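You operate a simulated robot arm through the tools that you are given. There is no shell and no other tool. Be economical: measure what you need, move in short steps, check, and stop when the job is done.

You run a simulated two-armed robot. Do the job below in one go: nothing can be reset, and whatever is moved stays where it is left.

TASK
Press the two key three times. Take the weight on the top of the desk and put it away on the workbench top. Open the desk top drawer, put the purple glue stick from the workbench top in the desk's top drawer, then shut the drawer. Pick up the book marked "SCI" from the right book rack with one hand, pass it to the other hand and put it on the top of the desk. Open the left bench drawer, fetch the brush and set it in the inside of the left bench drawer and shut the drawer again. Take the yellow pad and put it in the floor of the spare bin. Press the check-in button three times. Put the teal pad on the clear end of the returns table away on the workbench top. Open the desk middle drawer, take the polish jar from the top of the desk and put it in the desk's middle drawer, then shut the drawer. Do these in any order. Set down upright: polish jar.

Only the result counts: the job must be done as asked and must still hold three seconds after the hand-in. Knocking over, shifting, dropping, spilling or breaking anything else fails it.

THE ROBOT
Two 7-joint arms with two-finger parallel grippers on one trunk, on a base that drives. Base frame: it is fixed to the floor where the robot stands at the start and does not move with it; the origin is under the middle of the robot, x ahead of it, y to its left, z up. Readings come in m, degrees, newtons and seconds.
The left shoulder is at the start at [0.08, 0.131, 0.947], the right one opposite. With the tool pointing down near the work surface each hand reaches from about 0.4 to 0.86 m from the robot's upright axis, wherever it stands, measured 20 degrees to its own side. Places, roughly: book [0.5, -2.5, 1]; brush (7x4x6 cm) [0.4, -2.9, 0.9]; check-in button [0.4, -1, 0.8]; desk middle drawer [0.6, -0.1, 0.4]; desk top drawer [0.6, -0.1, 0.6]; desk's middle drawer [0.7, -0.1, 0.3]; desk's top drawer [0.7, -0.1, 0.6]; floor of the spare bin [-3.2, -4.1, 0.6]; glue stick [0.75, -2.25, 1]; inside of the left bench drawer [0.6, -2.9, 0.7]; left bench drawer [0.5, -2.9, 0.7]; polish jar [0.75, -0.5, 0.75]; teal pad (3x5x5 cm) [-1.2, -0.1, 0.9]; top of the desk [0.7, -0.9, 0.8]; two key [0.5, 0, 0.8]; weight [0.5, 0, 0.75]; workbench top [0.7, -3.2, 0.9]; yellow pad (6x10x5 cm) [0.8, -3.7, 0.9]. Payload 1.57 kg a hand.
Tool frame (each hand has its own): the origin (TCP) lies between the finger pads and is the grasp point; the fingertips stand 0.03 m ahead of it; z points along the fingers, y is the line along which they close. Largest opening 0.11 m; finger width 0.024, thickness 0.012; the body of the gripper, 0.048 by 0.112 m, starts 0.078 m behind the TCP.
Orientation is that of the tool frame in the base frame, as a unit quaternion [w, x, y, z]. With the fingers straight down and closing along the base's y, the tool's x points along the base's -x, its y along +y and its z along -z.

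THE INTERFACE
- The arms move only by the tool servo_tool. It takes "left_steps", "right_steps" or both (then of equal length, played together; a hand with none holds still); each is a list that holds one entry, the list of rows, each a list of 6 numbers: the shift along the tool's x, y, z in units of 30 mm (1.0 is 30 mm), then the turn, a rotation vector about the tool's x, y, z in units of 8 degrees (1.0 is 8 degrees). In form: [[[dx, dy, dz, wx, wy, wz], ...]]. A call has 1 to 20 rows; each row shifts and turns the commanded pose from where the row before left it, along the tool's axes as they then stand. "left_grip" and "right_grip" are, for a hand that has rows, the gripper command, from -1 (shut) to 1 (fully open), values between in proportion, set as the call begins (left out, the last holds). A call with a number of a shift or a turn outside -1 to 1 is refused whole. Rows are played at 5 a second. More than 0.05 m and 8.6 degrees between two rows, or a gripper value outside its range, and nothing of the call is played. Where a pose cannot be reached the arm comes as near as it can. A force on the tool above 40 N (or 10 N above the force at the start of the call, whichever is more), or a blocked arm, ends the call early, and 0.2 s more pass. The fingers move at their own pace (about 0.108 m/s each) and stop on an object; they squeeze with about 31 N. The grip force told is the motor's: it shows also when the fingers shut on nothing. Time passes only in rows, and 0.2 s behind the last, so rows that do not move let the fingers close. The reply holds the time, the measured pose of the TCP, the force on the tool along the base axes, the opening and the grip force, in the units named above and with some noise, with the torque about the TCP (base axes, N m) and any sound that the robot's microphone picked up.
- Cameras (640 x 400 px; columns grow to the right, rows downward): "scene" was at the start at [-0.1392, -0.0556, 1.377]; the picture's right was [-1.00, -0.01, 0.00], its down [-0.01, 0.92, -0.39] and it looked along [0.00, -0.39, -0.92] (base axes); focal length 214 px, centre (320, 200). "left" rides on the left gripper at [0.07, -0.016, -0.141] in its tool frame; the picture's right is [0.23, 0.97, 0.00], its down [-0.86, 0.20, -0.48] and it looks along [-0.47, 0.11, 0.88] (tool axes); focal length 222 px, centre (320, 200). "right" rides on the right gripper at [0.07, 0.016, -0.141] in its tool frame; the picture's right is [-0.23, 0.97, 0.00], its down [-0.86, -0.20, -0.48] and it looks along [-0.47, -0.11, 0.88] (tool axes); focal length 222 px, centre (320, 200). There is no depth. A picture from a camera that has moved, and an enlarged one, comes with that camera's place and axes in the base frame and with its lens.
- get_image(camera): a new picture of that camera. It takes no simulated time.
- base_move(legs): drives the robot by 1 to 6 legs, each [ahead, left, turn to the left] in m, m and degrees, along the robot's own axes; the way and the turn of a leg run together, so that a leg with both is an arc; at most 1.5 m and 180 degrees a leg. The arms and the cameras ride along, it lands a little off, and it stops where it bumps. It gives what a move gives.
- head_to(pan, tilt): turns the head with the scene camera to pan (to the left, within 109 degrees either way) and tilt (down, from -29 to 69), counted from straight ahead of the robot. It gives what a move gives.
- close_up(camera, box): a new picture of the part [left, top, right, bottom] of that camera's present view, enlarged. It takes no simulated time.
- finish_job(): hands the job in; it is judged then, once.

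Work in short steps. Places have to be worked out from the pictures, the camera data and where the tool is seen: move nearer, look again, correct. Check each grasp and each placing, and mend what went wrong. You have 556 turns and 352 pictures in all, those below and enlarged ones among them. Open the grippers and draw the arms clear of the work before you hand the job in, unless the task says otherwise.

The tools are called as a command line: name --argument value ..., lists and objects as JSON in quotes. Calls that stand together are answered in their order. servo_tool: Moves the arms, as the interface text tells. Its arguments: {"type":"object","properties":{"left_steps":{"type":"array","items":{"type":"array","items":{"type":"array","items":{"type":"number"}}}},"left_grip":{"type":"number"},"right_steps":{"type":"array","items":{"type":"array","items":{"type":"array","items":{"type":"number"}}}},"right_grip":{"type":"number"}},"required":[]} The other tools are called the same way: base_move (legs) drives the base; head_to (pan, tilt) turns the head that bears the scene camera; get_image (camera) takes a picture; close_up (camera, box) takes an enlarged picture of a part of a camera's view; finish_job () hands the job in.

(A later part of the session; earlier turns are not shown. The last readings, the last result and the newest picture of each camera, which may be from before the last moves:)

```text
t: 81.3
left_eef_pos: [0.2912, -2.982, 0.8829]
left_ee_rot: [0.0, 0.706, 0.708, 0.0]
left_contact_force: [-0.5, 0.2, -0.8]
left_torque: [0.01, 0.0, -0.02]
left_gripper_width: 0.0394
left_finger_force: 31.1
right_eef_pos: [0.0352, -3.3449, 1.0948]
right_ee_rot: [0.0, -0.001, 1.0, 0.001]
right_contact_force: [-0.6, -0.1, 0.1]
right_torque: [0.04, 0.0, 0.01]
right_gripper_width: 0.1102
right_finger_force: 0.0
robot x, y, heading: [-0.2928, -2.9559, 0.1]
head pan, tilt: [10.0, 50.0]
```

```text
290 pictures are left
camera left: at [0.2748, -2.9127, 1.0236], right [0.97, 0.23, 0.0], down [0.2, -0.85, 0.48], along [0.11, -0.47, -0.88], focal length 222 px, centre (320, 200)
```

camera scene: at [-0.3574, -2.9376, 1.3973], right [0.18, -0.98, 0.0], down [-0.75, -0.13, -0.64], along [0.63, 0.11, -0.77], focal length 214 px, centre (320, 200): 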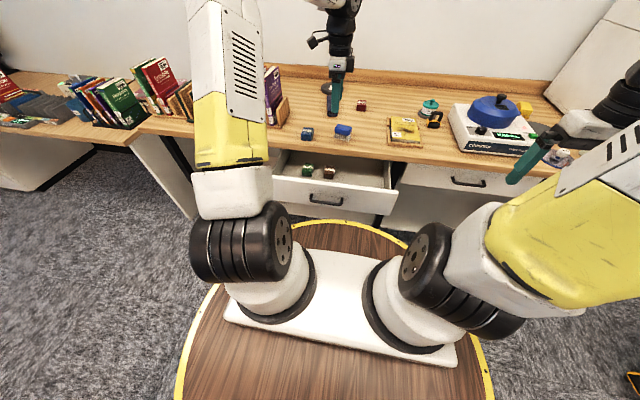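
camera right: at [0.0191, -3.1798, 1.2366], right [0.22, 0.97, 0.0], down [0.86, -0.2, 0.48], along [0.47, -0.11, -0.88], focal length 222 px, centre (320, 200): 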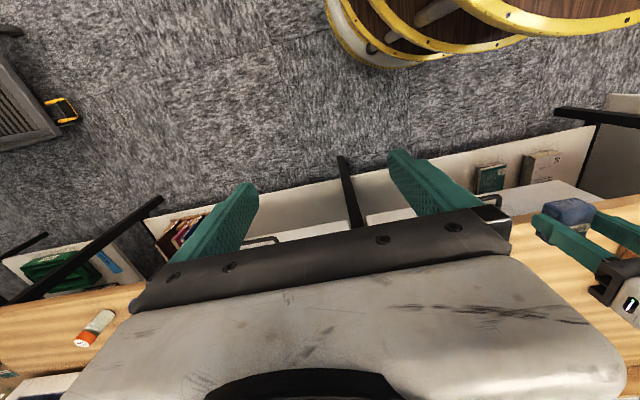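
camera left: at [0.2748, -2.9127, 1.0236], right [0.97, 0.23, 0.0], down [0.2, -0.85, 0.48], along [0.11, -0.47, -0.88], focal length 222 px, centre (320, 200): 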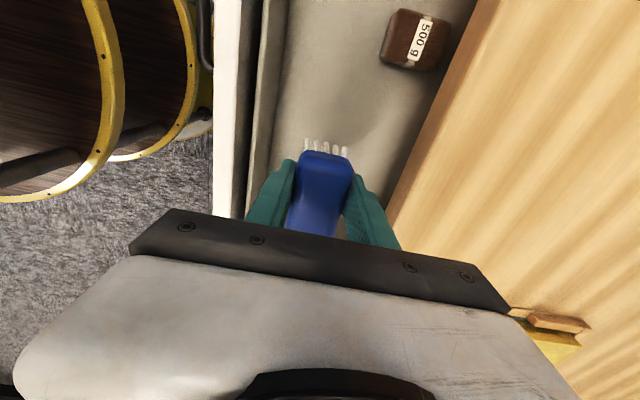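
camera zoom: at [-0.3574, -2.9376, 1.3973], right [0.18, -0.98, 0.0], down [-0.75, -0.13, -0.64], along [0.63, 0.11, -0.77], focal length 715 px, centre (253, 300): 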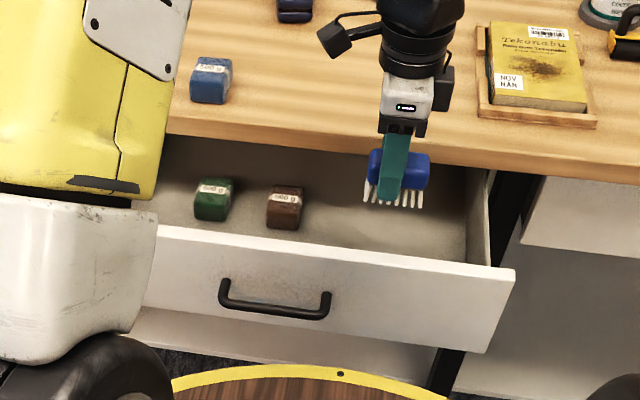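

Good spot; shift 8 mm rearward and descend.

servo_tool --left_steps '[[[0, 0.25, 0.7, 0, 0, 0], [0, 0, 0.7, 0, 0, 0], [0, 0, 0.7, 0, 0, 0], [0, 0, 0.6, 0, 0, 0]]]'

servo_tool --left_steps '[[[0, 0, 0.2, 0, 0, 0], [0, 0, 0.2, 0, 0, 0], [0, 0, 0.2, 0, 0, 0], [0, 0, 0.2, 0, 0, 0], [0, 0, 0.2, 0, 0, 0]]]'

close_up --camera "scene" --box '[260, 110, 420, 230]'

```text
t: 82.3
left_eef_pos: [0.299, -2.9813, 0.8019]
left_ee_rot: [0.001, 0.705, 0.709, 0.001]
left_contact_force: [-0.3, -0.5, -1.2]
left_torque: [0.01, -0.01, 0.04]
left_gripper_width: 0.0398
left_finger_force: 30.8
right_eef_pos: [0.0364, -3.3437, 1.0954]
right_ee_rot: [0.001, -0.001, 1.0, -0.001]
right_contact_force: [-0.5, 0.4, -0.7]
right_torque: [0.02, 0.0, -0.04]
right_gripper_width: 0.11
right_finger_force: 0.1
robot x, y, heading: [-0.2927, -2.9522, 0.1]
head pan, tilt: [10.0, 50.0]
```

```text
t: 83.5
left_eef_pos: [0.2998, -2.9828, 0.771]
left_ee_rot: [0.001, 0.706, 0.708, 0.001]
left_contact_force: [0.6, -0.4, -1.0]
left_torque: [0.07, -0.02, -0.01]
left_gripper_width: 0.0395
left_finger_force: 31.4
right_eef_pos: [0.0356, -3.3444, 1.0948]
right_ee_rot: [0.0, -0.001, 1.0, 0.0]
right_contact_force: [-0.6, 0.1, -0.5]
right_torque: [0.03, 0.0, 0.01]
right_gripper_width: 0.1098
right_finger_force: 0.0
robot x, y, heading: [-0.2945, -2.955, 0.0]
head pan, tilt: [10.0, 50.0]
```

```text
3.33 times, centred on (340, 170) of scene
camera zoom: at [-0.3573, -2.9376, 1.3973], right [0.18, -0.98, 0.0], down [-0.75, -0.13, -0.64], along [0.63, 0.11, -0.77], focal length 715 px, centre (253, 300)
```

zoom: 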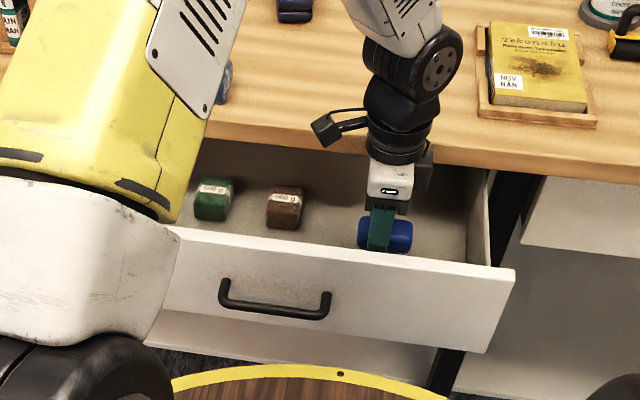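

servo_tool --left_steps '[[[0, 0, 0.15, 0, 0, 0], [0, 0, 0.15, 0, 0, 0], [0, 0, 0.15, 0, 0, 0], [0, 0, 0.15, 0, 0, 0], [0, 0, 0.1, 0, 0, 0]]]'

```text
t: 84.7
left_eef_pos: [0.3004, -2.9817, 0.752]
left_ee_rot: [0.002, 0.705, 0.709, 0.002]
left_contact_force: [2.0, 1.0, 29.2]
left_torque: [-0.05, 0.21, 0.04]
left_gripper_width: 0.0391
left_finger_force: 31.2
right_eef_pos: [0.0345, -3.345, 1.0951]
right_ee_rot: [0.0, -0.001, 1.0, 0.0]
right_contact_force: [-0.9, 0.3, 0.2]
right_torque: [0.0, 0.01, 0.03]
right_gripper_width: 0.1101
right_finger_force: 0.1
robot x, y, heading: [-0.2923, -2.9515, 0.4]
head pan, tilt: [10.0, 50.0]
```

Contact with the drawer floor (~0.706). Release and rise.

servo_tool --left_steps '[[[0, 0, -0.08, 0, 0, 0], [0, 0, 0, 0, 0, 0], [0, 0, 0, 0, 0, 0]]]' --left_grip 0.1

servo_tool --left_steps '[[[0, 0, -0.5, 0, 0, 0], [0, 0, -1, 0, 0, 0], [0, 0, -1, 0, 0, 0], [0, 0, -1, 0, 0, 0], [0, 0, -1, 0, 0, 0], [0, 0, -1, 0, 0, 0], [0, 0, -1, 0, 0, 0], [0, 0, -1, 0, 0, 0]]]'

close_up --camera "scene" --box '[260, 110, 420, 230]'

```text
t: 85.5
left_eef_pos: [0.2998, -2.981, 0.7518]
left_ee_rot: [0.0, 0.707, 0.708, 0.0]
left_contact_force: [0.7, 0.3, 0.0]
left_torque: [-0.01, -0.02, 0.02]
left_gripper_width: 0.0606
left_finger_force: 0.0
right_eef_pos: [0.036, -3.3454, 1.096]
right_ee_rot: [0.0, -0.001, 1.0, 0.0]
right_contact_force: [0.2, 0.2, 0.6]
right_torque: [0.02, -0.01, 0.0]
right_gripper_width: 0.1101
right_finger_force: 0.2
robot x, y, heading: [-0.2954, -2.9502, 0.4]
head pan, tilt: [10.0, 50.0]
```

```text
t: 87.3
left_eef_pos: [0.2983, -2.9798, 0.9785]
left_ee_rot: [0.0, 0.706, 0.708, 0.0]
left_contact_force: [1.3, 0.5, 0.3]
left_torque: [-0.03, 0.0, 0.01]
left_gripper_width: 0.0607
left_finger_force: 0.1
right_eef_pos: [0.0355, -3.3455, 1.0956]
right_ee_rot: [0.0, -0.001, 1.0, 0.0]
right_contact_force: [0.3, 0.3, -0.5]
right_torque: [-0.02, 0.01, 0.0]
right_gripper_width: 0.1102
right_finger_force: 0.0
robot x, y, heading: [-0.2952, -2.9525, 0.0]
head pan, tilt: [10.0, 50.0]
```

```text
3.33 times, centred on (340, 170) of scene
camera zoom: at [-0.3572, -2.9377, 1.3973], right [0.18, -0.98, 0.0], down [-0.75, -0.13, -0.64], along [0.63, 0.11, -0.77], focal length 715 px, centre (253, 300)
```

zoom: 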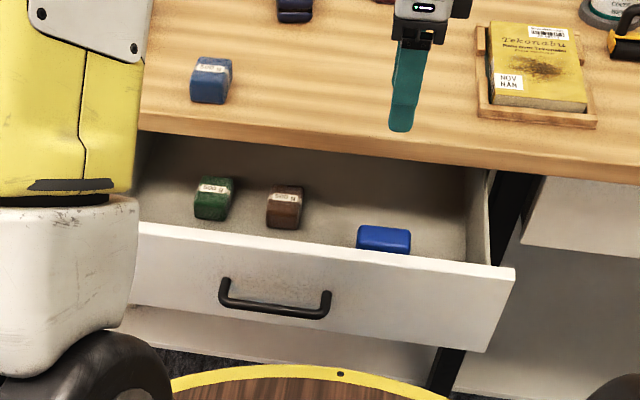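

Brush stands in the drawer. Now prepare to push it shut: close and pitch the hand 45°, back the base away.

servo_tool --left_steps '[[[0, 0, 0, -0.9375, 0, 0], [0, 0, 0, -0.9375, 0, 0], [0, 0, 0, -0.9375, 0, 0], [0, 0, 0, -0.9375, 0, 0], [0, 0, 0, -0.9375, 0, 0], [0, 0, 0, -0.9375, 0, 0]]]' --left_grip -1

base_move --legs '[[-0.33, 0, 0]]'

```text
t: 88.7
left_eef_pos: [0.2979, -2.9745, 0.9758]
left_ee_rot: [0.237, 0.659, 0.666, 0.257]
left_contact_force: [-0.1, -0.4, -0.1]
left_torque: [0.01, -0.03, -0.02]
left_gripper_width: 0.0
left_finger_force: 21.2
left hand out of reach, approached as far as the arm can: row 6
right_eef_pos: [0.0354, -3.3445, 1.0961]
right_ee_rot: [0.0, -0.001, 1.0, 0.0]
right_contact_force: [0.6, -0.3, 0.5]
right_torque: [0.02, 0.0, 0.02]
right_gripper_width: 0.11
right_finger_force: 0.0
robot x, y, heading: [-0.2928, -2.9523, -0.0]
head pan, tilt: [10.0, 50.0]
```

```text
t: 90.9
left_eef_pos: [-0.0283, -2.9729, 0.9762]
left_ee_rot: [0.237, 0.658, 0.667, 0.257]
left_contact_force: [0.4, -0.1, -0.7]
left_torque: [-0.04, 0.0, -0.01]
left_gripper_width: 0.0
left_finger_force: 21.5
right_eef_pos: [-0.2911, -3.3452, 1.0964]
right_ee_rot: [0.0, -0.002, 1.0, 0.0]
right_contact_force: [0.1, -0.1, -0.1]
right_torque: [0.02, 0.0, 0.02]
right_gripper_width: 0.1102
right_finger_force: 0.1
robot x, y, heading: [-0.6203, -2.9575, 0.2]
head pan, tilt: [10.0, 50.0]
```

Lower the closed fingers in front of the drawer face, right of the handle.

servo_tool --left_steps '[[[0.1, -0.165, 0.935, 0, 0, 0], [0.1, -0.165, 0.935, 0, 0, 0], [0.1, -0.165, 0.935, 0, 0, 0], [0.1, -0.165, 0.935, 0, 0, 0], [0.1, -0.165, 0.935, 0, 0, 0], [0.1, -0.165, 0.935, 0, 0, 0], [0.1, -0.165, 0.935, 0, 0, 0], [0.1, -0.165, 0.935, 0, 0, 0], [0.1, -0.165, 0.935, 0, 0, 0]]]'

get_image --camera "left"

close_up --camera "scene" --box '[260, 80, 420, 180]'

```text
t: 92.9
left_eef_pos: [0.1029, -2.94, 0.7567]
left_ee_rot: [0.236, 0.659, 0.666, 0.257]
left_contact_force: [0.5, -0.6, 0.2]
left_torque: [0.0, 0.0, -0.02]
left_gripper_width: 0.0
left_finger_force: 21.2
right_eef_pos: [-0.2915, -3.3437, 1.0956]
right_ee_rot: [0.0, -0.002, 1.0, 0.0]
right_contact_force: [0.3, -0.8, -0.7]
right_torque: [0.02, 0.02, 0.02]
right_gripper_width: 0.11
right_finger_force: 0.0
robot x, y, heading: [-0.6198, -2.9557, 0.0]
head pan, tilt: [10.0, 50.0]
```

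```text
287 pictures are left
camera left: at [-0.0021, -2.8753, 0.8533], right [0.73, 0.23, 0.64], down [-0.14, -0.87, 0.47], along [0.67, -0.44, -0.6], focal length 222 px, centre (320, 200)
```

left: 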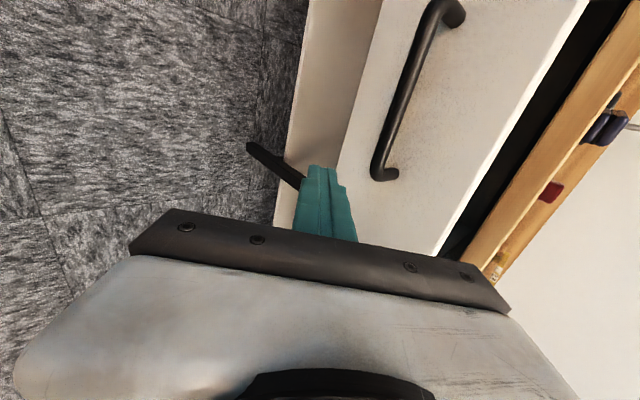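

```text
4.00 times, centred on (340, 130) of scene
camera zoom: at [-0.6852, -2.9388, 1.3973], right [0.18, -0.98, 0.0], down [-0.75, -0.14, -0.64], along [0.63, 0.11, -0.77], focal length 858 px, centre (240, 480)
```

zoom: 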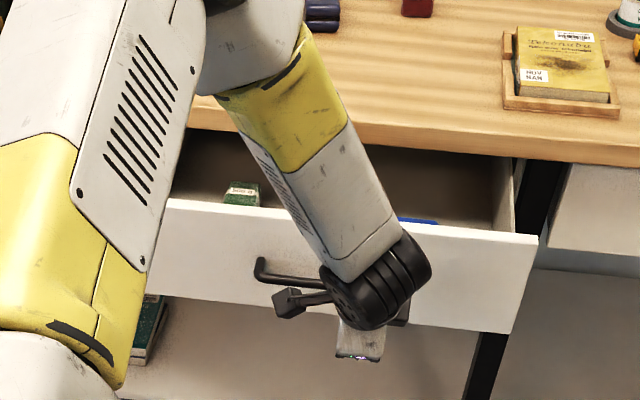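

Fingertip path hits the drawer face. Drive ahead 0.24 m to push it in.

base_move --legs '[[0.24, 0, 0]]'

close_up --camera "scene" --box '[240, 80, 440, 205]'

get_image --camera "left"

```text
t: 94.7
left_eef_pos: [0.3453, -2.9415, 0.756]
left_ee_rot: [0.238, 0.66, 0.666, 0.256]
left_contact_force: [3.1, -19.3, -15.8]
left_torque: [-0.15, 0.21, -0.24]
left_gripper_width: 0.0
left_finger_force: 20.9
right_eef_pos: [-0.0503, -3.3461, 1.0954]
right_ee_rot: [-0.001, -0.002, 1.0, 0.0]
right_contact_force: [-0.7, 0.0, -0.7]
right_torque: [0.04, 0.02, 0.0]
right_gripper_width: 0.1099
right_finger_force: 0.1
robot x, y, heading: [-0.3786, -2.9549, 0.1]
head pan, tilt: [10.0, 50.0]
```

```text
3.20 times, centred on (340, 142) of scene
camera zoom: at [-0.4433, -2.9384, 1.3973], right [0.18, -0.98, 0.0], down [-0.75, -0.14, -0.64], along [0.63, 0.11, -0.77], focal length 686 px, centre (256, 384)
```

zoom: 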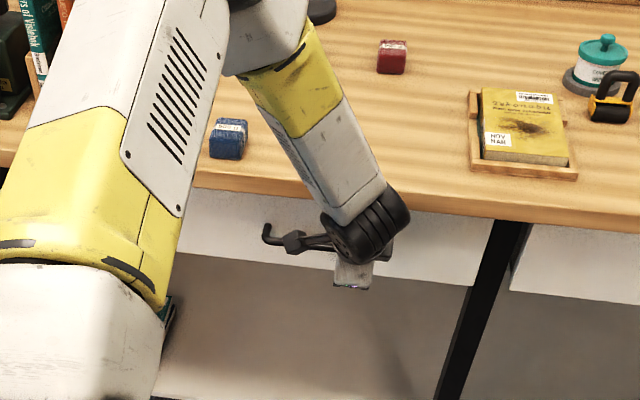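

```text
284 pictures are left
camera left: at [0.2391, -2.8764, 0.8532], right [0.73, 0.23, 0.64], down [-0.15, -0.87, 0.47], along [0.66, -0.44, -0.6], focal length 222 px, centre (320, 200)
```

left: 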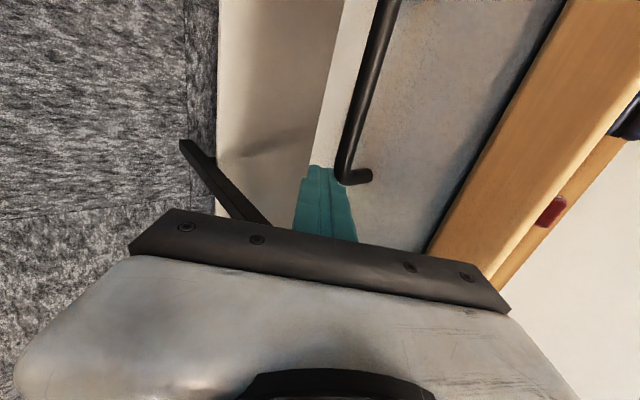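

Almost shut. Push the last bit with the arm along +x until it stops.

servo_tool --left_steps '[[[0, 0.2, 0.2, 0, 0, 0], [0, 0.2, 0.2, 0, 0, 0], [0, 0.2, 0.2, 0, 0, 0], [0, 0.2, 0.2, 0, 0, 0], [0, 0.2, 0.2, 0, 0, 0], [0, 0.1, 0.1, 0, 0, 0]]]'

close_up --camera "scene" --box '[240, 80, 440, 205]'

get_image --camera "left"

```text
t: 95.5
left_eef_pos: [0.364, -2.9467, 0.7544]
left_ee_rot: [0.238, 0.663, 0.665, 0.249]
left_contact_force: [-14.8, 2.0, 14.0]
left_torque: [-0.09, -0.09, -0.09]
left_gripper_width: 0.0001
left_finger_force: 21.5
right_eef_pos: [-0.0515, -3.3448, 1.0957]
right_ee_rot: [0.0, -0.001, 1.0, -0.001]
right_contact_force: [-0.7, 0.2, 0.1]
right_torque: [0.01, 0.0, -0.02]
right_gripper_width: 0.1101
right_finger_force: 0.1
robot x, y, heading: [-0.3813, -2.9562, 0.1]
head pan, tilt: [10.0, 50.0]
stopped in row 4 (left hand): the force on the tool passed its limit at 51 N (the readings are from after the stop); the commanded pose is now the measured one
```

```text
3.20 times, centred on (340, 142) of scene
camera zoom: at [-0.4454, -2.9381, 1.3972], right [0.18, -0.98, 0.0], down [-0.75, -0.13, -0.64], along [0.63, 0.11, -0.77], focal length 686 px, centre (256, 384)
```

zoom: 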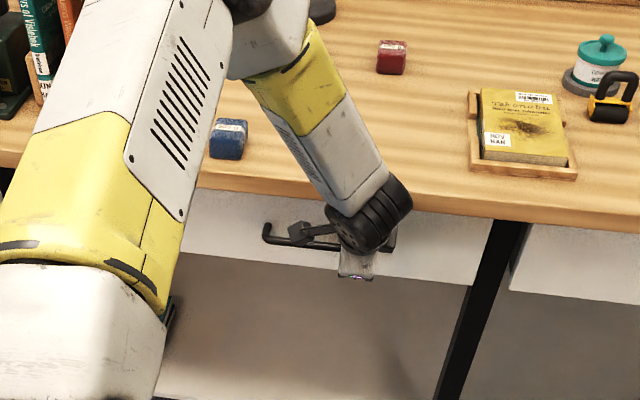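

```text
282 pictures are left
camera left: at [0.2591, -2.8801, 0.8519], right [0.74, 0.23, 0.63], down [-0.15, -0.86, 0.48], along [0.66, -0.45, -0.6], focal length 222 px, centre (320, 200)
```

left: 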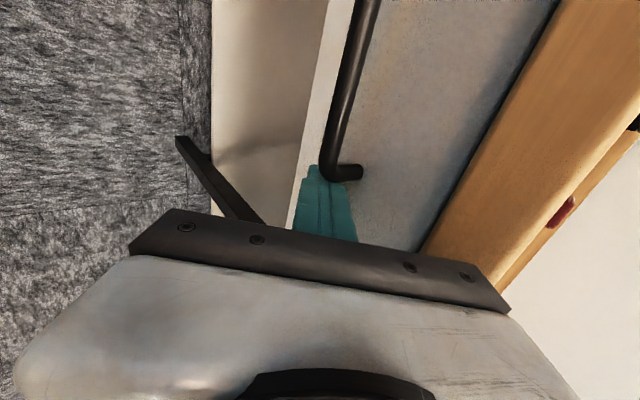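

Stopped hard: likely shut. Retreat and verify against the bench edge.

servo_tool --left_steps '[[[0, -0.3, -0.8, 0, 0, 0], [0, 0, -1, 0, 0, 0], [0, 0, -1, 0, 0, 0], [0, 0, -1, 0, 0, 0], [0, 0, -1, 0, 0, 0], [0, 0.6, -0.8, 0, 0, 0], [0, 0.6, -0.8, 0, 0, 0], [0, 0.6, -0.8, 0, 0, 0]]]'

close_up --camera "scene" --box '[240, 80, 440, 205]'

get_image --camera "left"

```text
t: 97.3
left_eef_pos: [0.2606, -2.9508, 0.9478]
left_ee_rot: [0.238, 0.662, 0.665, 0.251]
left_contact_force: [-0.2, 0.5, 0.1]
left_torque: [0.0, 0.01, -0.02]
left_gripper_width: 0.0
left_finger_force: 21.4
right_eef_pos: [-0.0513, -3.3452, 1.0951]
right_ee_rot: [0.0, -0.001, 1.0, 0.001]
right_contact_force: [0.6, 0.5, -0.6]
right_torque: [0.0, 0.04, 0.01]
right_gripper_width: 0.11
right_finger_force: 0.1
robot x, y, heading: [-0.3769, -2.9548, 0.0]
head pan, tilt: [10.0, 50.0]
```

```text
3.20 times, centred on (340, 142) of scene
camera zoom: at [-0.444, -2.938, 1.3973], right [0.18, -0.98, 0.0], down [-0.75, -0.13, -0.64], along [0.63, 0.11, -0.77], focal length 686 px, centre (256, 384)
```

zoom: 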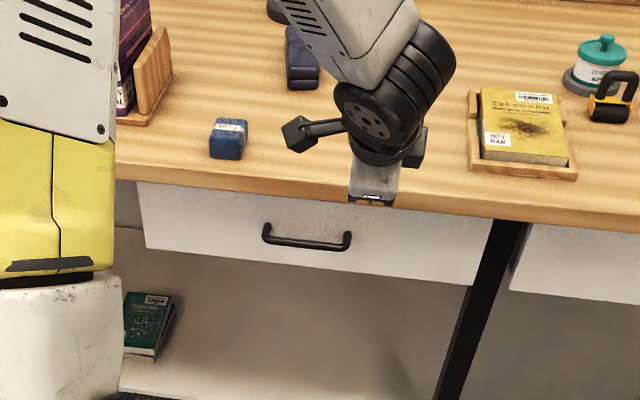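

```text
280 pictures are left
camera left: at [0.1553, -2.8836, 1.0456], right [0.74, 0.22, 0.63], down [-0.15, -0.86, 0.48], along [0.66, -0.45, -0.61], focal length 222 px, centre (320, 200)
```

left: 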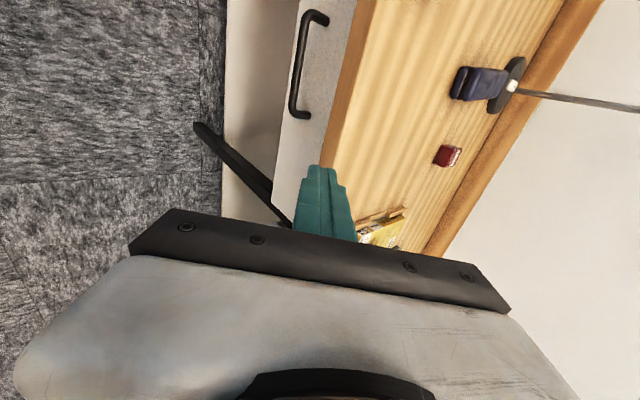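

Drawer is shut like at the start. Re-level the left hand and drive right toward the yellow pad, then look.

servo_tool --left_steps '[[[0, 0, -0.7, 0.844, -0.02, 0], [0, 0, -0.7, 0.844, -0.02, 0], [0, 0, -0.7, 0.844, -0.02, 0], [0, 0, -0.7, 0.844, -0.02, 0], [0, 0, -0.7, 0.844, -0.02, 0], [0, 0, -0.7, 0.844, -0.02, 0]]]' --left_grip 0.5

base_move --legs '[[0, -0.5, 0]]'

head_to --pan -15 --tilt 30

get_image --camera "scene"

get_image --camera "right"

```text
t: 98.7
left_eef_pos: [0.2084, -2.9524, 1.0597]
left_ee_rot: [-0.001, 0.706, 0.708, -0.002]
left_contact_force: [-1.0, -1.3, -0.3]
left_torque: [-0.01, 0.01, 0.0]
left_gripper_width: 0.0826
left_finger_force: 0.0
right_eef_pos: [-0.0515, -3.3446, 1.0944]
right_ee_rot: [0.001, -0.001, 1.0, 0.0]
right_contact_force: [0.0, 0.6, 0.4]
right_torque: [0.0, 0.0, 0.0]
right_gripper_width: 0.1101
right_finger_force: 0.0
robot x, y, heading: [-0.3819, -2.9548, 0.4]
head pan, tilt: [10.0, 50.0]
```

```text
t: 101.6
left_eef_pos: [0.2103, -3.4505, 1.0603]
left_ee_rot: [-0.001, 0.705, 0.709, -0.001]
left_contact_force: [0.5, -0.2, -0.1]
left_torque: [0.0, 0.01, -0.01]
left_gripper_width: 0.0824
left_finger_force: 0.0
right_eef_pos: [-0.0491, -3.8432, 1.0957]
right_ee_rot: [0.0, -0.002, 1.0, 0.0]
right_contact_force: [-0.2, 0.0, 0.9]
right_torque: [-0.01, -0.02, -0.01]
right_gripper_width: 0.1099
right_finger_force: 0.0
robot x, y, heading: [-0.3776, -3.4534, 0.1]
head pan, tilt: [10.0, 50.0]
```

```text
t: 102.5
left_eef_pos: [0.2103, -3.4499, 1.0603]
left_ee_rot: [0.0, 0.705, 0.709, 0.0]
left_contact_force: [-0.1, 0.8, -0.1]
left_torque: [0.02, 0.01, 0.0]
left_gripper_width: 0.0825
left_finger_force: 0.1
right_eef_pos: [-0.0483, -3.844, 1.0959]
right_ee_rot: [0.0, -0.002, 1.0, 0.0]
right_contact_force: [-0.2, -0.1, 0.8]
right_torque: [-0.01, -0.02, 0.02]
right_gripper_width: 0.11
right_finger_force: 0.1
robot x, y, heading: [-0.3816, -3.4519, 0.2]
head pan, tilt: [-15.0, 30.0]
```

```text
279 pictures are left
camera scene: at [-0.4312, -3.4738, 1.4267], right [-0.26, -0.97, 0.0], down [-0.48, 0.13, -0.87], along [0.84, -0.22, -0.5], focal length 214 px, centre (320, 200)
```

scene: 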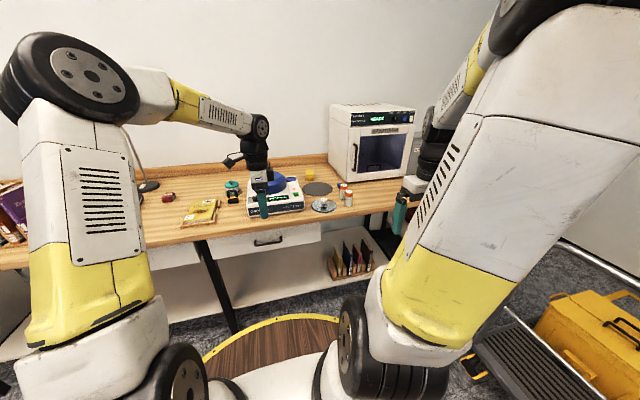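

```text
278 pictures are left
camera right: at [-0.1187, -3.8289, 1.2366], right [0.22, 0.97, 0.0], down [0.86, -0.2, 0.48], along [0.47, -0.11, -0.88], focal length 222 px, centre (320, 200)
```

right: 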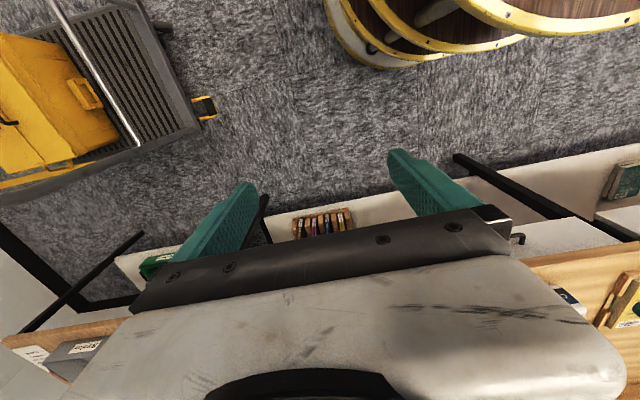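

Zoom to identify the yellow pad.

close_up --camera "scene" --box '[160, 90, 420, 260]'

```text
2.35 times, centred on (290, 175) of scene
camera zoom: at [-0.4312, -3.4738, 1.4267], right [-0.26, -0.97, 0.0], down [-0.48, 0.13, -0.87], along [0.84, -0.22, -0.5], focal length 505 px, centre (391, 259)
```

zoom: 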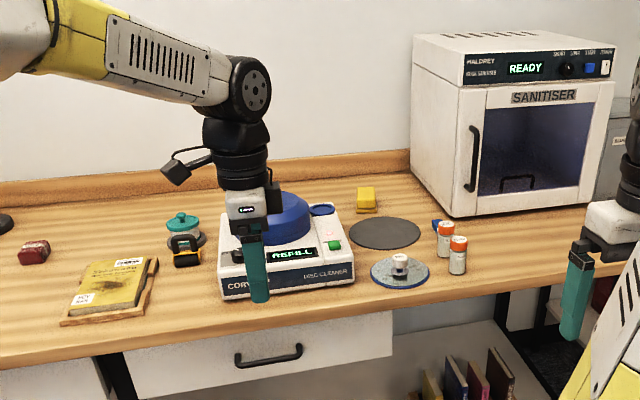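

Yellow pad seen at about (0.81, -3.73). Raise both hands and drive in closer to reach it with the right hand.

servo_tool --left_steps '[[[0, 0, -1, 0, 0, 0], [0, 0, -1, 0, 0, 0], [0, 0, -1, 0, 0, 0], [0, 0, -1, 0, 0, 0], [0, 0, -1, 0, 0, 0], [0, 0, 0, 0, 0, 0]]]' --right_steps '[[[0, 0, -0.6, 0, 0, 0], [0, 0, -0.6, 0, 0, 0], [0, 0, -0.6, 0, 0, 0], [0, 0, 0, 0, 0, 0], [0, 0, 0, 0, 0, 0], [0, 0, 0, 0, 0, 0]]]'

base_move --legs '[[0.36, 0, 0]]'

get_image --camera "scene"

get_image --camera "right"

```text
t: 103.9
left_eef_pos: [0.21, -3.449, 1.21]
left_ee_rot: [-0.002, 0.705, 0.709, 0.0]
left_contact_force: [1.2, -1.0, -0.2]
left_torque: [0.01, -0.04, -0.04]
left_gripper_width: 0.0826
left_finger_force: 0.0
right_eef_pos: [-0.0497, -3.8441, 1.1493]
right_ee_rot: [0.0, -0.002, 1.0, 0.0]
right_contact_force: [-0.3, -0.1, 0.0]
right_torque: [-0.03, -0.05, -0.01]
right_gripper_width: 0.11
right_finger_force: 0.1
robot x, y, heading: [-0.3775, -3.4509, 0.1]
head pan, tilt: [-15.0, 30.0]
```

```text
t: 106.2
left_eef_pos: [0.5705, -3.4473, 1.2098]
left_ee_rot: [-0.001, 0.704, 0.71, 0.0]
left_contact_force: [0.1, -0.7, -0.5]
left_torque: [0.02, -0.02, 0.05]
left_gripper_width: 0.0826
left_finger_force: 0.1
right_eef_pos: [0.3117, -3.8426, 1.1489]
right_ee_rot: [0.0, -0.001, 1.0, 0.0]
right_contact_force: [-0.2, -0.1, -0.1]
right_torque: [0.0, -0.03, -0.01]
right_gripper_width: 0.1101
right_finger_force: 0.1
robot x, y, heading: [-0.0192, -3.4519, 0.3]
head pan, tilt: [-15.0, 30.0]
```

```text
276 pictures are left
camera scene: at [-0.0714, -3.4726, 1.4268], right [-0.25, -0.97, 0.0], down [-0.48, 0.13, -0.87], along [0.84, -0.22, -0.5], focal length 214 px, centre (320, 200)
```

scene: 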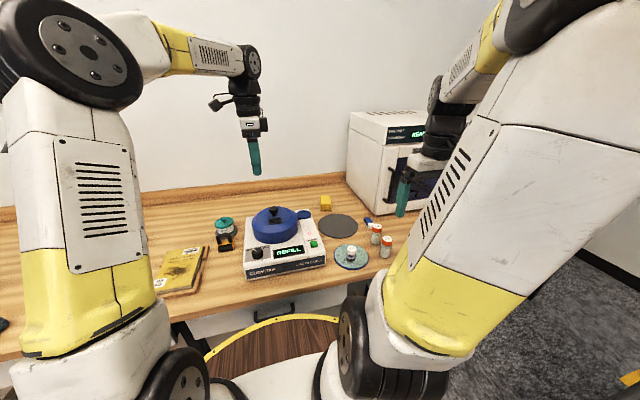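

```text
275 pictures are left
camera right: at [0.2421, -3.8277, 1.2906], right [0.22, 0.97, 0.0], down [0.86, -0.2, 0.48], along [0.47, -0.11, -0.88], focal length 222 px, centre (320, 200)
```

right: 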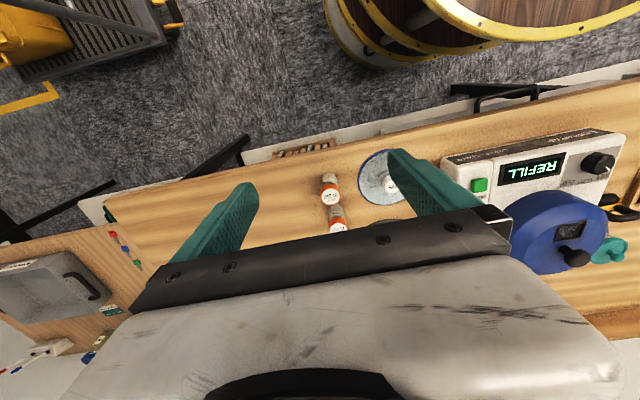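

close_up --camera "scene" --box '[240, 160, 400, 280]'

```text
3.33 times, centred on (320, 220) of scene
camera zoom: at [-0.0714, -3.4726, 1.4268], right [-0.25, -0.97, 0.0], down [-0.48, 0.13, -0.87], along [0.84, -0.22, -0.5], focal length 715 px, centre (320, 133)
```

zoom: 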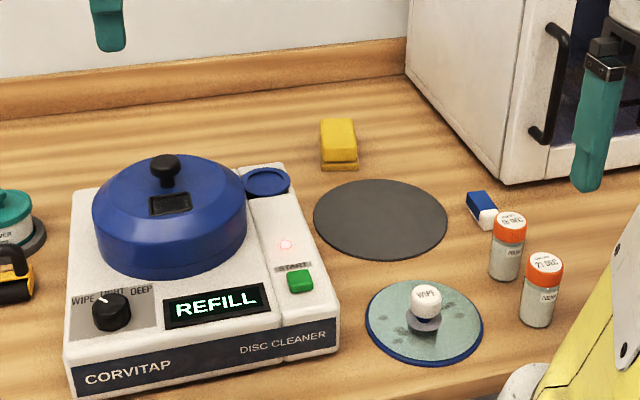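

Pad centre ~(0.815, -3.735), long axis toward the back with slight yaw. Drive 7 cm closer and bring the right hand above it.

base_move --legs '[[0.07, 0, 0]]'

servo_tool --right_steps '[[[-0.3, 0.7, 0, 0, 0, 0], [-0.5, 0.7, 0, 0, 0, 0], [-0.5, 0.7, 0, 0, 0, 0], [-0.8, 0.6, 0, 0, 0, 0], [-0.9, 0.6, 0, 0, 0, 0], [-1, 0.3, 0, 0, 0, 0], [-1, 0, 0, 0, 0, 0], [-1, 0, 0, 0, 0, 0], [-1, 0, 0, 0, 0, 0], [-1, 0, 0, 0, 0, 0], [-1, 0, 0, 0, 0, 0], [-1, 0, 0.3, 0, 0, 0], [-1, 0, 0.5, 0, 0, 0], [-1, 0, 0.5, 0, 0, 0]]]' --right_grip 1

get_image --camera "right"

get_image --camera "scene"

```text
t: 107.2
left_eef_pos: [0.6392, -3.4464, 1.2097]
left_ee_rot: [-0.001, 0.705, 0.71, 0.0]
left_contact_force: [0.4, -0.8, -0.5]
left_torque: [0.03, 0.01, 0.01]
left_gripper_width: 0.0825
left_finger_force: 0.1
right_eef_pos: [0.3806, -3.8419, 1.1493]
right_ee_rot: [0.0, -0.002, 1.0, 0.0]
right_contact_force: [0.2, 0.0, 0.1]
right_torque: [0.0, -0.01, 0.01]
right_gripper_width: 0.1102
right_finger_force: 0.0
robot x, y, heading: [0.0533, -3.4534, 0.4]
head pan, tilt: [-15.0, 30.0]
```

```text
t: 110.2
left_eef_pos: [0.6394, -3.447, 1.21]
left_ee_rot: [-0.001, 0.705, 0.709, -0.001]
left_contact_force: [-1.6, -0.2, -0.2]
left_torque: [0.0, -0.03, -0.01]
left_gripper_width: 0.0828
left_finger_force: 0.1
right_eef_pos: [0.7409, -3.734, 1.1112]
right_ee_rot: [0.0, -0.001, 1.0, 0.0]
right_contact_force: [-0.6, -1.1, 0.2]
right_torque: [-0.02, -0.01, -0.02]
right_gripper_width: 0.11
right_finger_force: 0.1
robot x, y, heading: [0.0457, -3.4525, 0.4]
head pan, tilt: [-15.0, 30.0]
```

```text
273 pictures are left
camera right: at [0.6715, -3.7178, 1.2528], right [0.22, 0.97, 0.0], down [0.86, -0.2, 0.48], along [0.47, -0.11, -0.88], focal length 222 px, centre (320, 200)
```

right: 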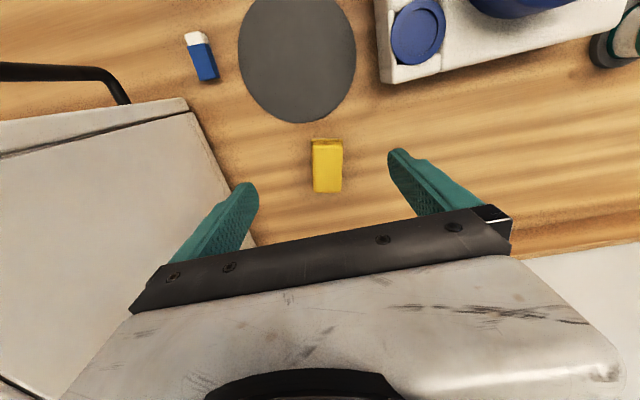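

```text
272 pictures are left
camera scene: at [-0.0021, -3.4723, 1.4268], right [-0.25, -0.97, 0.0], down [-0.48, 0.13, -0.87], along [0.84, -0.22, -0.5], focal length 214 px, centre (320, 200)
```

scene: 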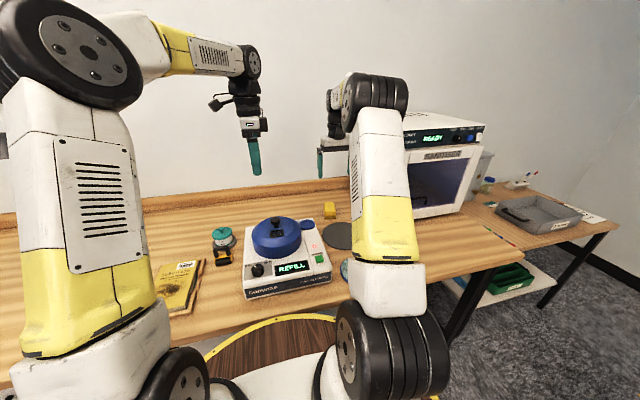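

Pad at (0.799, -3.736), yaw ≈ −11°. Align and descend.

servo_tool --right_steps '[[[-0.97, 0, 0.6, 0, 0, 0], [-0.96, 0, 0.8, 0, 0, 0], [0, 0, 0.9, 0, 0, 0.69], [0, 0, 0.9, 0, 0, 0.69], [0, 0, 0.7, 0, 0, 0]]]' --right_grip 0.7

get_image --camera "right"

close_up --camera "scene" --box '[280, 120, 420, 240]'

```text
t: 111.4
left_eef_pos: [0.6394, -3.448, 1.209]
left_ee_rot: [-0.001, 0.705, 0.71, -0.001]
left_contact_force: [0.0, -0.6, -0.7]
left_torque: [-0.01, -0.02, 0.02]
left_gripper_width: 0.0826
left_finger_force: 0.1
right_eef_pos: [0.7995, -3.7327, 0.9932]
right_ee_rot: [0.0, 0.095, 0.995, 0.0]
right_contact_force: [-0.3, 0.1, 0.8]
right_torque: [0.01, -0.01, 0.0]
right_gripper_width: 0.0933
right_finger_force: 0.1
robot x, y, heading: [0.0488, -3.4522, 0.3]
head pan, tilt: [-15.0, 30.0]
```

```text
271 pictures are left
camera right: at [0.7342, -3.7047, 1.1344], right [0.41, 0.91, 0.0], down [0.8, -0.36, 0.48], along [0.44, -0.19, -0.88], focal length 222 px, centre (320, 200)
```

right: 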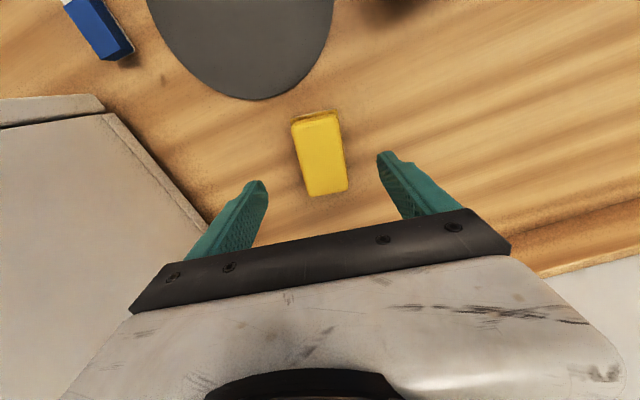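

```text
3.33 times, centred on (350, 180) of scene
camera zoom: at [-0.0018, -3.4723, 1.4268], right [-0.25, -0.97, 0.0], down [-0.48, 0.13, -0.87], along [0.84, -0.22, -0.5], focal length 715 px, centre (220, 267)
```

zoom: 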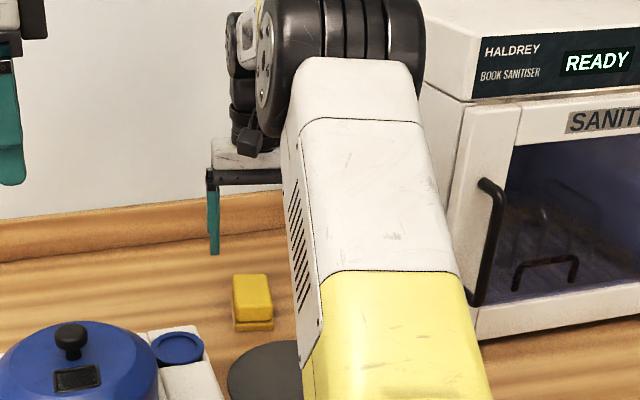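

Aligned. Descend and grip.

servo_tool --right_steps '[[[0, 0, 0.8, 0, 0, 0.4], [0, 0, 0.8, 0, 0, 0], [0, 0, 0.8, 0, 0, 0], [0, 0, 0.6, 0, 0, 0]]]'

servo_tool --right_steps '[[[0, 0, 0, 0, 0, 0], [0, 0, 0, 0, 0, 0], [0, 0, 0, 0, 0, 0], [0, 0, 0, 0, 0, 0], [0, 0, -0.4, 0, 0, 0], [0, 0, -0.8, 0, 0, 0], [0, 0, -0.8, 0, 0, 0]]]' --right_grip -1

get_image --camera "right"

```text
t: 112.4
left_eef_pos: [0.6403, -3.4468, 1.2098]
left_ee_rot: [-0.001, 0.705, 0.709, -0.001]
left_contact_force: [0.2, -0.5, -0.4]
left_torque: [-0.01, 0.0, -0.02]
left_gripper_width: 0.0826
left_finger_force: 0.1
right_eef_pos: [0.7991, -3.7329, 0.9025]
right_ee_rot: [0.0, 0.121, 0.993, 0.0]
right_contact_force: [-0.2, -0.4, 0.0]
right_torque: [-0.01, 0.0, -0.01]
right_gripper_width: 0.0934
right_finger_force: 0.1
robot x, y, heading: [0.0476, -3.4514, 0.4]
head pan, tilt: [-15.0, 30.0]
```

```text
t: 114.0
left_eef_pos: [0.641, -3.448, 1.2097]
left_ee_rot: [-0.001, 0.705, 0.709, -0.001]
left_contact_force: [0.2, -0.5, -1.1]
left_torque: [0.02, 0.0, 0.0]
left_gripper_width: 0.0826
left_finger_force: 0.0
right_eef_pos: [0.7996, -3.7317, 0.9627]
right_ee_rot: [0.0, 0.122, 0.993, 0.0]
right_contact_force: [0.7, 0.0, -0.6]
right_torque: [0.02, 0.02, 0.02]
right_gripper_width: 0.0494
right_finger_force: 30.7
robot x, y, heading: [0.0489, -3.4543, 0.4]
head pan, tilt: [-15.0, 30.0]
```

```text
269 pictures are left
camera right: at [0.736, -3.7004, 1.1047], right [0.46, 0.89, 0.0], down [0.78, -0.4, 0.48], along [0.43, -0.22, -0.88], focal length 222 px, centre (320, 200)
```

right: 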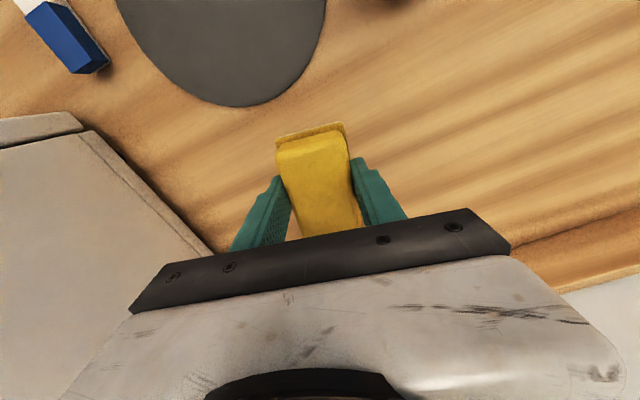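

Pad held. Raise, back off, and look around for the spare bin.

servo_tool --right_steps '[[[0, 0, -1, 0, 0, 0], [0, 0, -1, 0, 0, 0], [0, 0, -1, 0, 0, 0], [0, 0, -1, 0, 0, 0], [0, 0, -1, 0, 0, 0], [0, 0, -0.8, 0, 0, 0]]]'

base_move --legs '[[-0.6, 0, 0]]'

head_to --pan -105 --tilt 20

get_image --camera "scene"

```text
t: 115.4
left_eef_pos: [0.6403, -3.4476, 1.2101]
left_ee_rot: [0.0, 0.704, 0.71, -0.001]
left_contact_force: [0.2, -0.8, 1.1]
left_torque: [-0.02, -0.01, 0.01]
left_gripper_width: 0.0825
left_finger_force: 0.0
right_eef_pos: [0.797, -3.7327, 1.1377]
right_ee_rot: [-0.001, 0.123, 0.992, 0.0]
right_contact_force: [0.5, 0.5, -0.7]
right_torque: [0.0, -0.01, -0.01]
right_gripper_width: 0.0493
right_finger_force: 31.1
robot x, y, heading: [0.0502, -3.448, 0.4]
head pan, tilt: [-15.0, 30.0]
```

```text
t: 118.8
left_eef_pos: [0.0393, -3.4495, 1.2092]
left_ee_rot: [0.0, 0.705, 0.709, -0.001]
left_contact_force: [-0.7, 0.1, 0.4]
left_torque: [-0.01, 0.01, -0.01]
left_gripper_width: 0.0825
left_finger_force: 0.0
right_eef_pos: [0.1967, -3.7351, 1.1372]
right_ee_rot: [0.0, 0.122, 0.993, 0.0]
right_contact_force: [-0.1, 0.2, 0.0]
right_torque: [0.02, 0.01, 0.0]
right_gripper_width: 0.0491
right_finger_force: 31.6
robot x, y, heading: [-0.5467, -3.4555, 0.1]
head pan, tilt: [-15.0, 30.0]
```

```text
t: 120.5
left_eef_pos: [0.0394, -3.4497, 1.2096]
left_ee_rot: [-0.001, 0.705, 0.709, -0.001]
left_contact_force: [-0.3, 0.3, -0.2]
left_torque: [0.03, 0.03, -0.02]
left_gripper_width: 0.0825
left_finger_force: 0.0
right_eef_pos: [0.1974, -3.7352, 1.1369]
right_ee_rot: [0.0, 0.122, 0.993, -0.001]
right_contact_force: [1.3, -0.4, -1.0]
right_torque: [-0.02, 0.0, 0.03]
right_gripper_width: 0.049
right_finger_force: 31.1
robot x, y, heading: [-0.5512, -3.4564, 0.3]
head pan, tilt: [-105.0, 20.0]
```

```text
268 pictures are left
camera scene: at [-0.7132, -3.5419, 1.4429], right [-0.97, 0.25, 0.0], down [0.09, 0.33, -0.94], along [-0.24, -0.91, -0.34], focal length 214 px, centre (320, 200)
```

scene: 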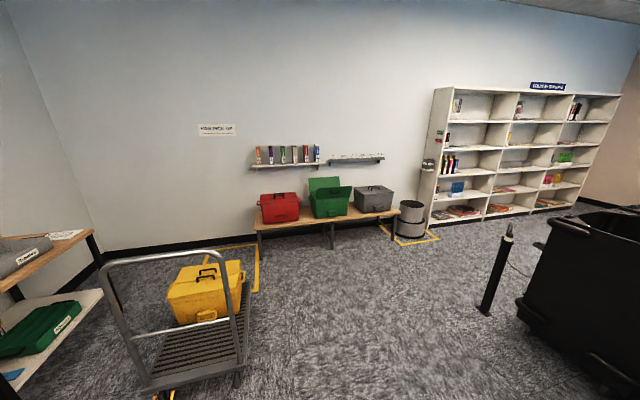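

Spare bin should lie to the far right-rear. Turn the robot about to face it and look.

base_move --legs '[[0, 0, -160]]'

head_to --pan 0 --tilt 25

get_image --camera "scene"

```text
t: 127.4
left_eef_pos: [-1.0988, -3.6713, 1.2109]
left_ee_rot: [-0.001, 0.827, -0.562, 0.0]
left_contact_force: [-0.3, 0.9, 0.6]
left_torque: [0.01, -0.01, -0.01]
left_gripper_width: 0.0824
left_finger_force: 0.1
right_eef_pos: [-1.3493, -3.4621, 1.1373]
right_ee_rot: [0.0, 0.998, 0.063, 0.0]
right_contact_force: [-0.9, -0.5, -1.2]
right_torque: [0.0, -0.01, -0.01]
right_gripper_width: 0.0491
right_finger_force: 30.8
robot x, y, heading: [-0.5519, -3.4521, -158.5]
head pan, tilt: [-105.0, 20.0]
```

```text
t: 129.2
left_eef_pos: [-1.0987, -3.672, 1.2099]
left_ee_rot: [0.0, 0.827, -0.562, 0.001]
left_contact_force: [-0.2, -0.5, -0.7]
left_torque: [0.01, 0.01, 0.0]
left_gripper_width: 0.0826
left_finger_force: 0.0
right_eef_pos: [-1.3477, -3.4639, 1.1378]
right_ee_rot: [0.001, 0.998, 0.063, 0.0]
right_contact_force: [0.5, -0.2, -1.1]
right_torque: [-0.01, 0.0, -0.01]
right_gripper_width: 0.0491
right_finger_force: 31.0
robot x, y, heading: [-0.5522, -3.4523, -158.5]
head pan, tilt: [0.0, 25.0]
```

```text
267 pictures are left
camera scene: at [-0.5058, -3.4337, 1.4348], right [-0.37, 0.93, 0.0], down [0.39, 0.15, -0.91], along [-0.84, -0.33, -0.42], focal length 214 px, centre (320, 200)
```

scene: 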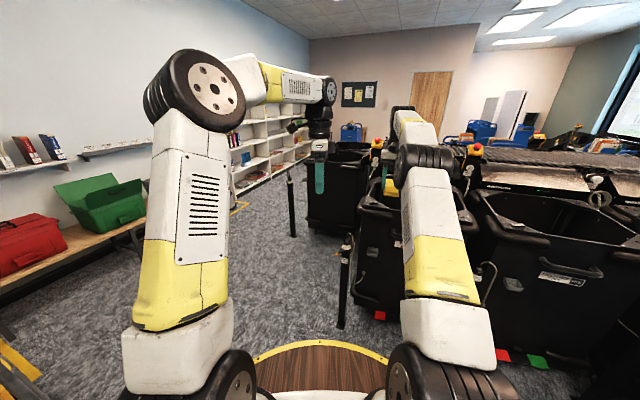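

Zoom on the candidate bin around column 345.

close_up --camera "scene" --box '[260, 110, 480, 260]'

close_up --camera "right" --box '[0, 0, 640, 400]'

```text
2.67 times, centred on (370, 185) of scene
camera zoom: at [-0.5058, -3.4337, 1.4348], right [-0.37, 0.93, 0.0], down [0.39, 0.15, -0.91], along [-0.84, -0.33, -0.42], focal length 572 px, centre (187, 240)
```

zoom: 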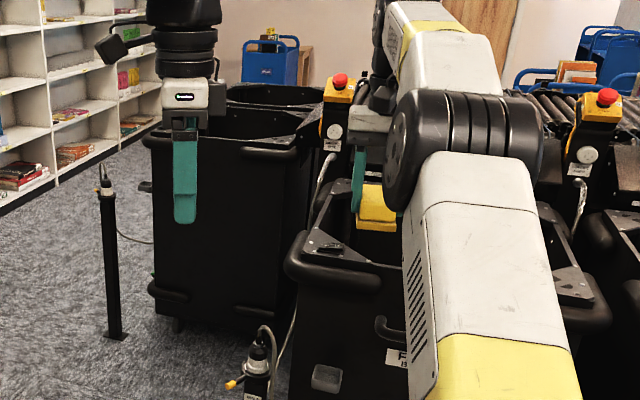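

```text
1.00 times, centred on (320, 200) of right (not enlarged: the box is as wide or as high as the picture)
camera zoom: at [-1.2768, -3.4711, 1.2788], right [-0.1, -0.99, 0.0], down [-0.87, 0.09, 0.48], along [-0.48, 0.05, -0.88], focal length 222 px, centre (320, 200)
```

zoom: 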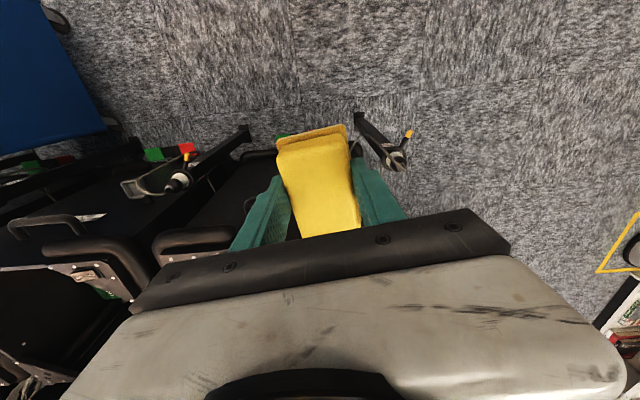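

The lone black bin at ~(-3.1, -4.1) is the spare bin. Turn to face −x and drive to (-1.0, -4.1) first, then look.

base_move --legs '[[0, 0, -21.5], [0.45, 0.65, 0]]'

get_image --camera "scene"

```text
t: 134.6
left_eef_pos: [-1.5913, -4.0995, 1.2102]
left_ee_rot: [0.001, -0.707, 0.707, 0.0]
left_contact_force: [0.5, -0.5, -0.9]
left_torque: [0.01, 0.01, -0.03]
left_gripper_width: 0.0825
left_finger_force: 0.1
right_eef_pos: [-1.7471, -3.8131, 1.1373]
right_ee_rot: [0.0, 0.992, -0.125, 0.0]
right_contact_force: [0.4, 0.4, -0.9]
right_torque: [0.03, 0.0, 0.01]
right_gripper_width: 0.0489
right_finger_force: 31.0
robot x, y, heading: [-1.0001, -4.0996, 179.9]
head pan, tilt: [0.0, 25.0]
```

```text
264 pictures are left
camera scene: at [-0.9538, -4.0972, 1.4348], right [0.0, 1.0, 0.0], down [0.42, 0.0, -0.91], along [-0.91, 0.0, -0.42], focal length 214 px, centre (320, 200)
```

scene: 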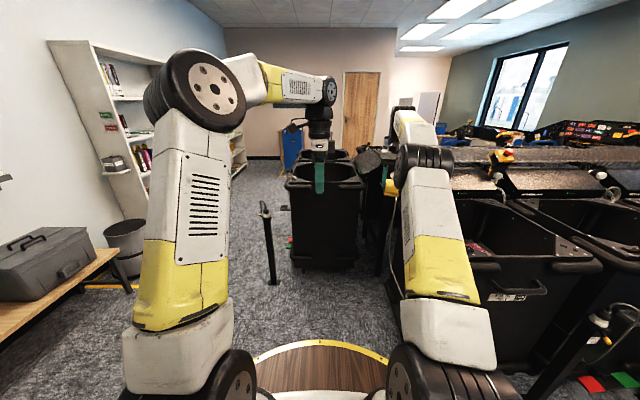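

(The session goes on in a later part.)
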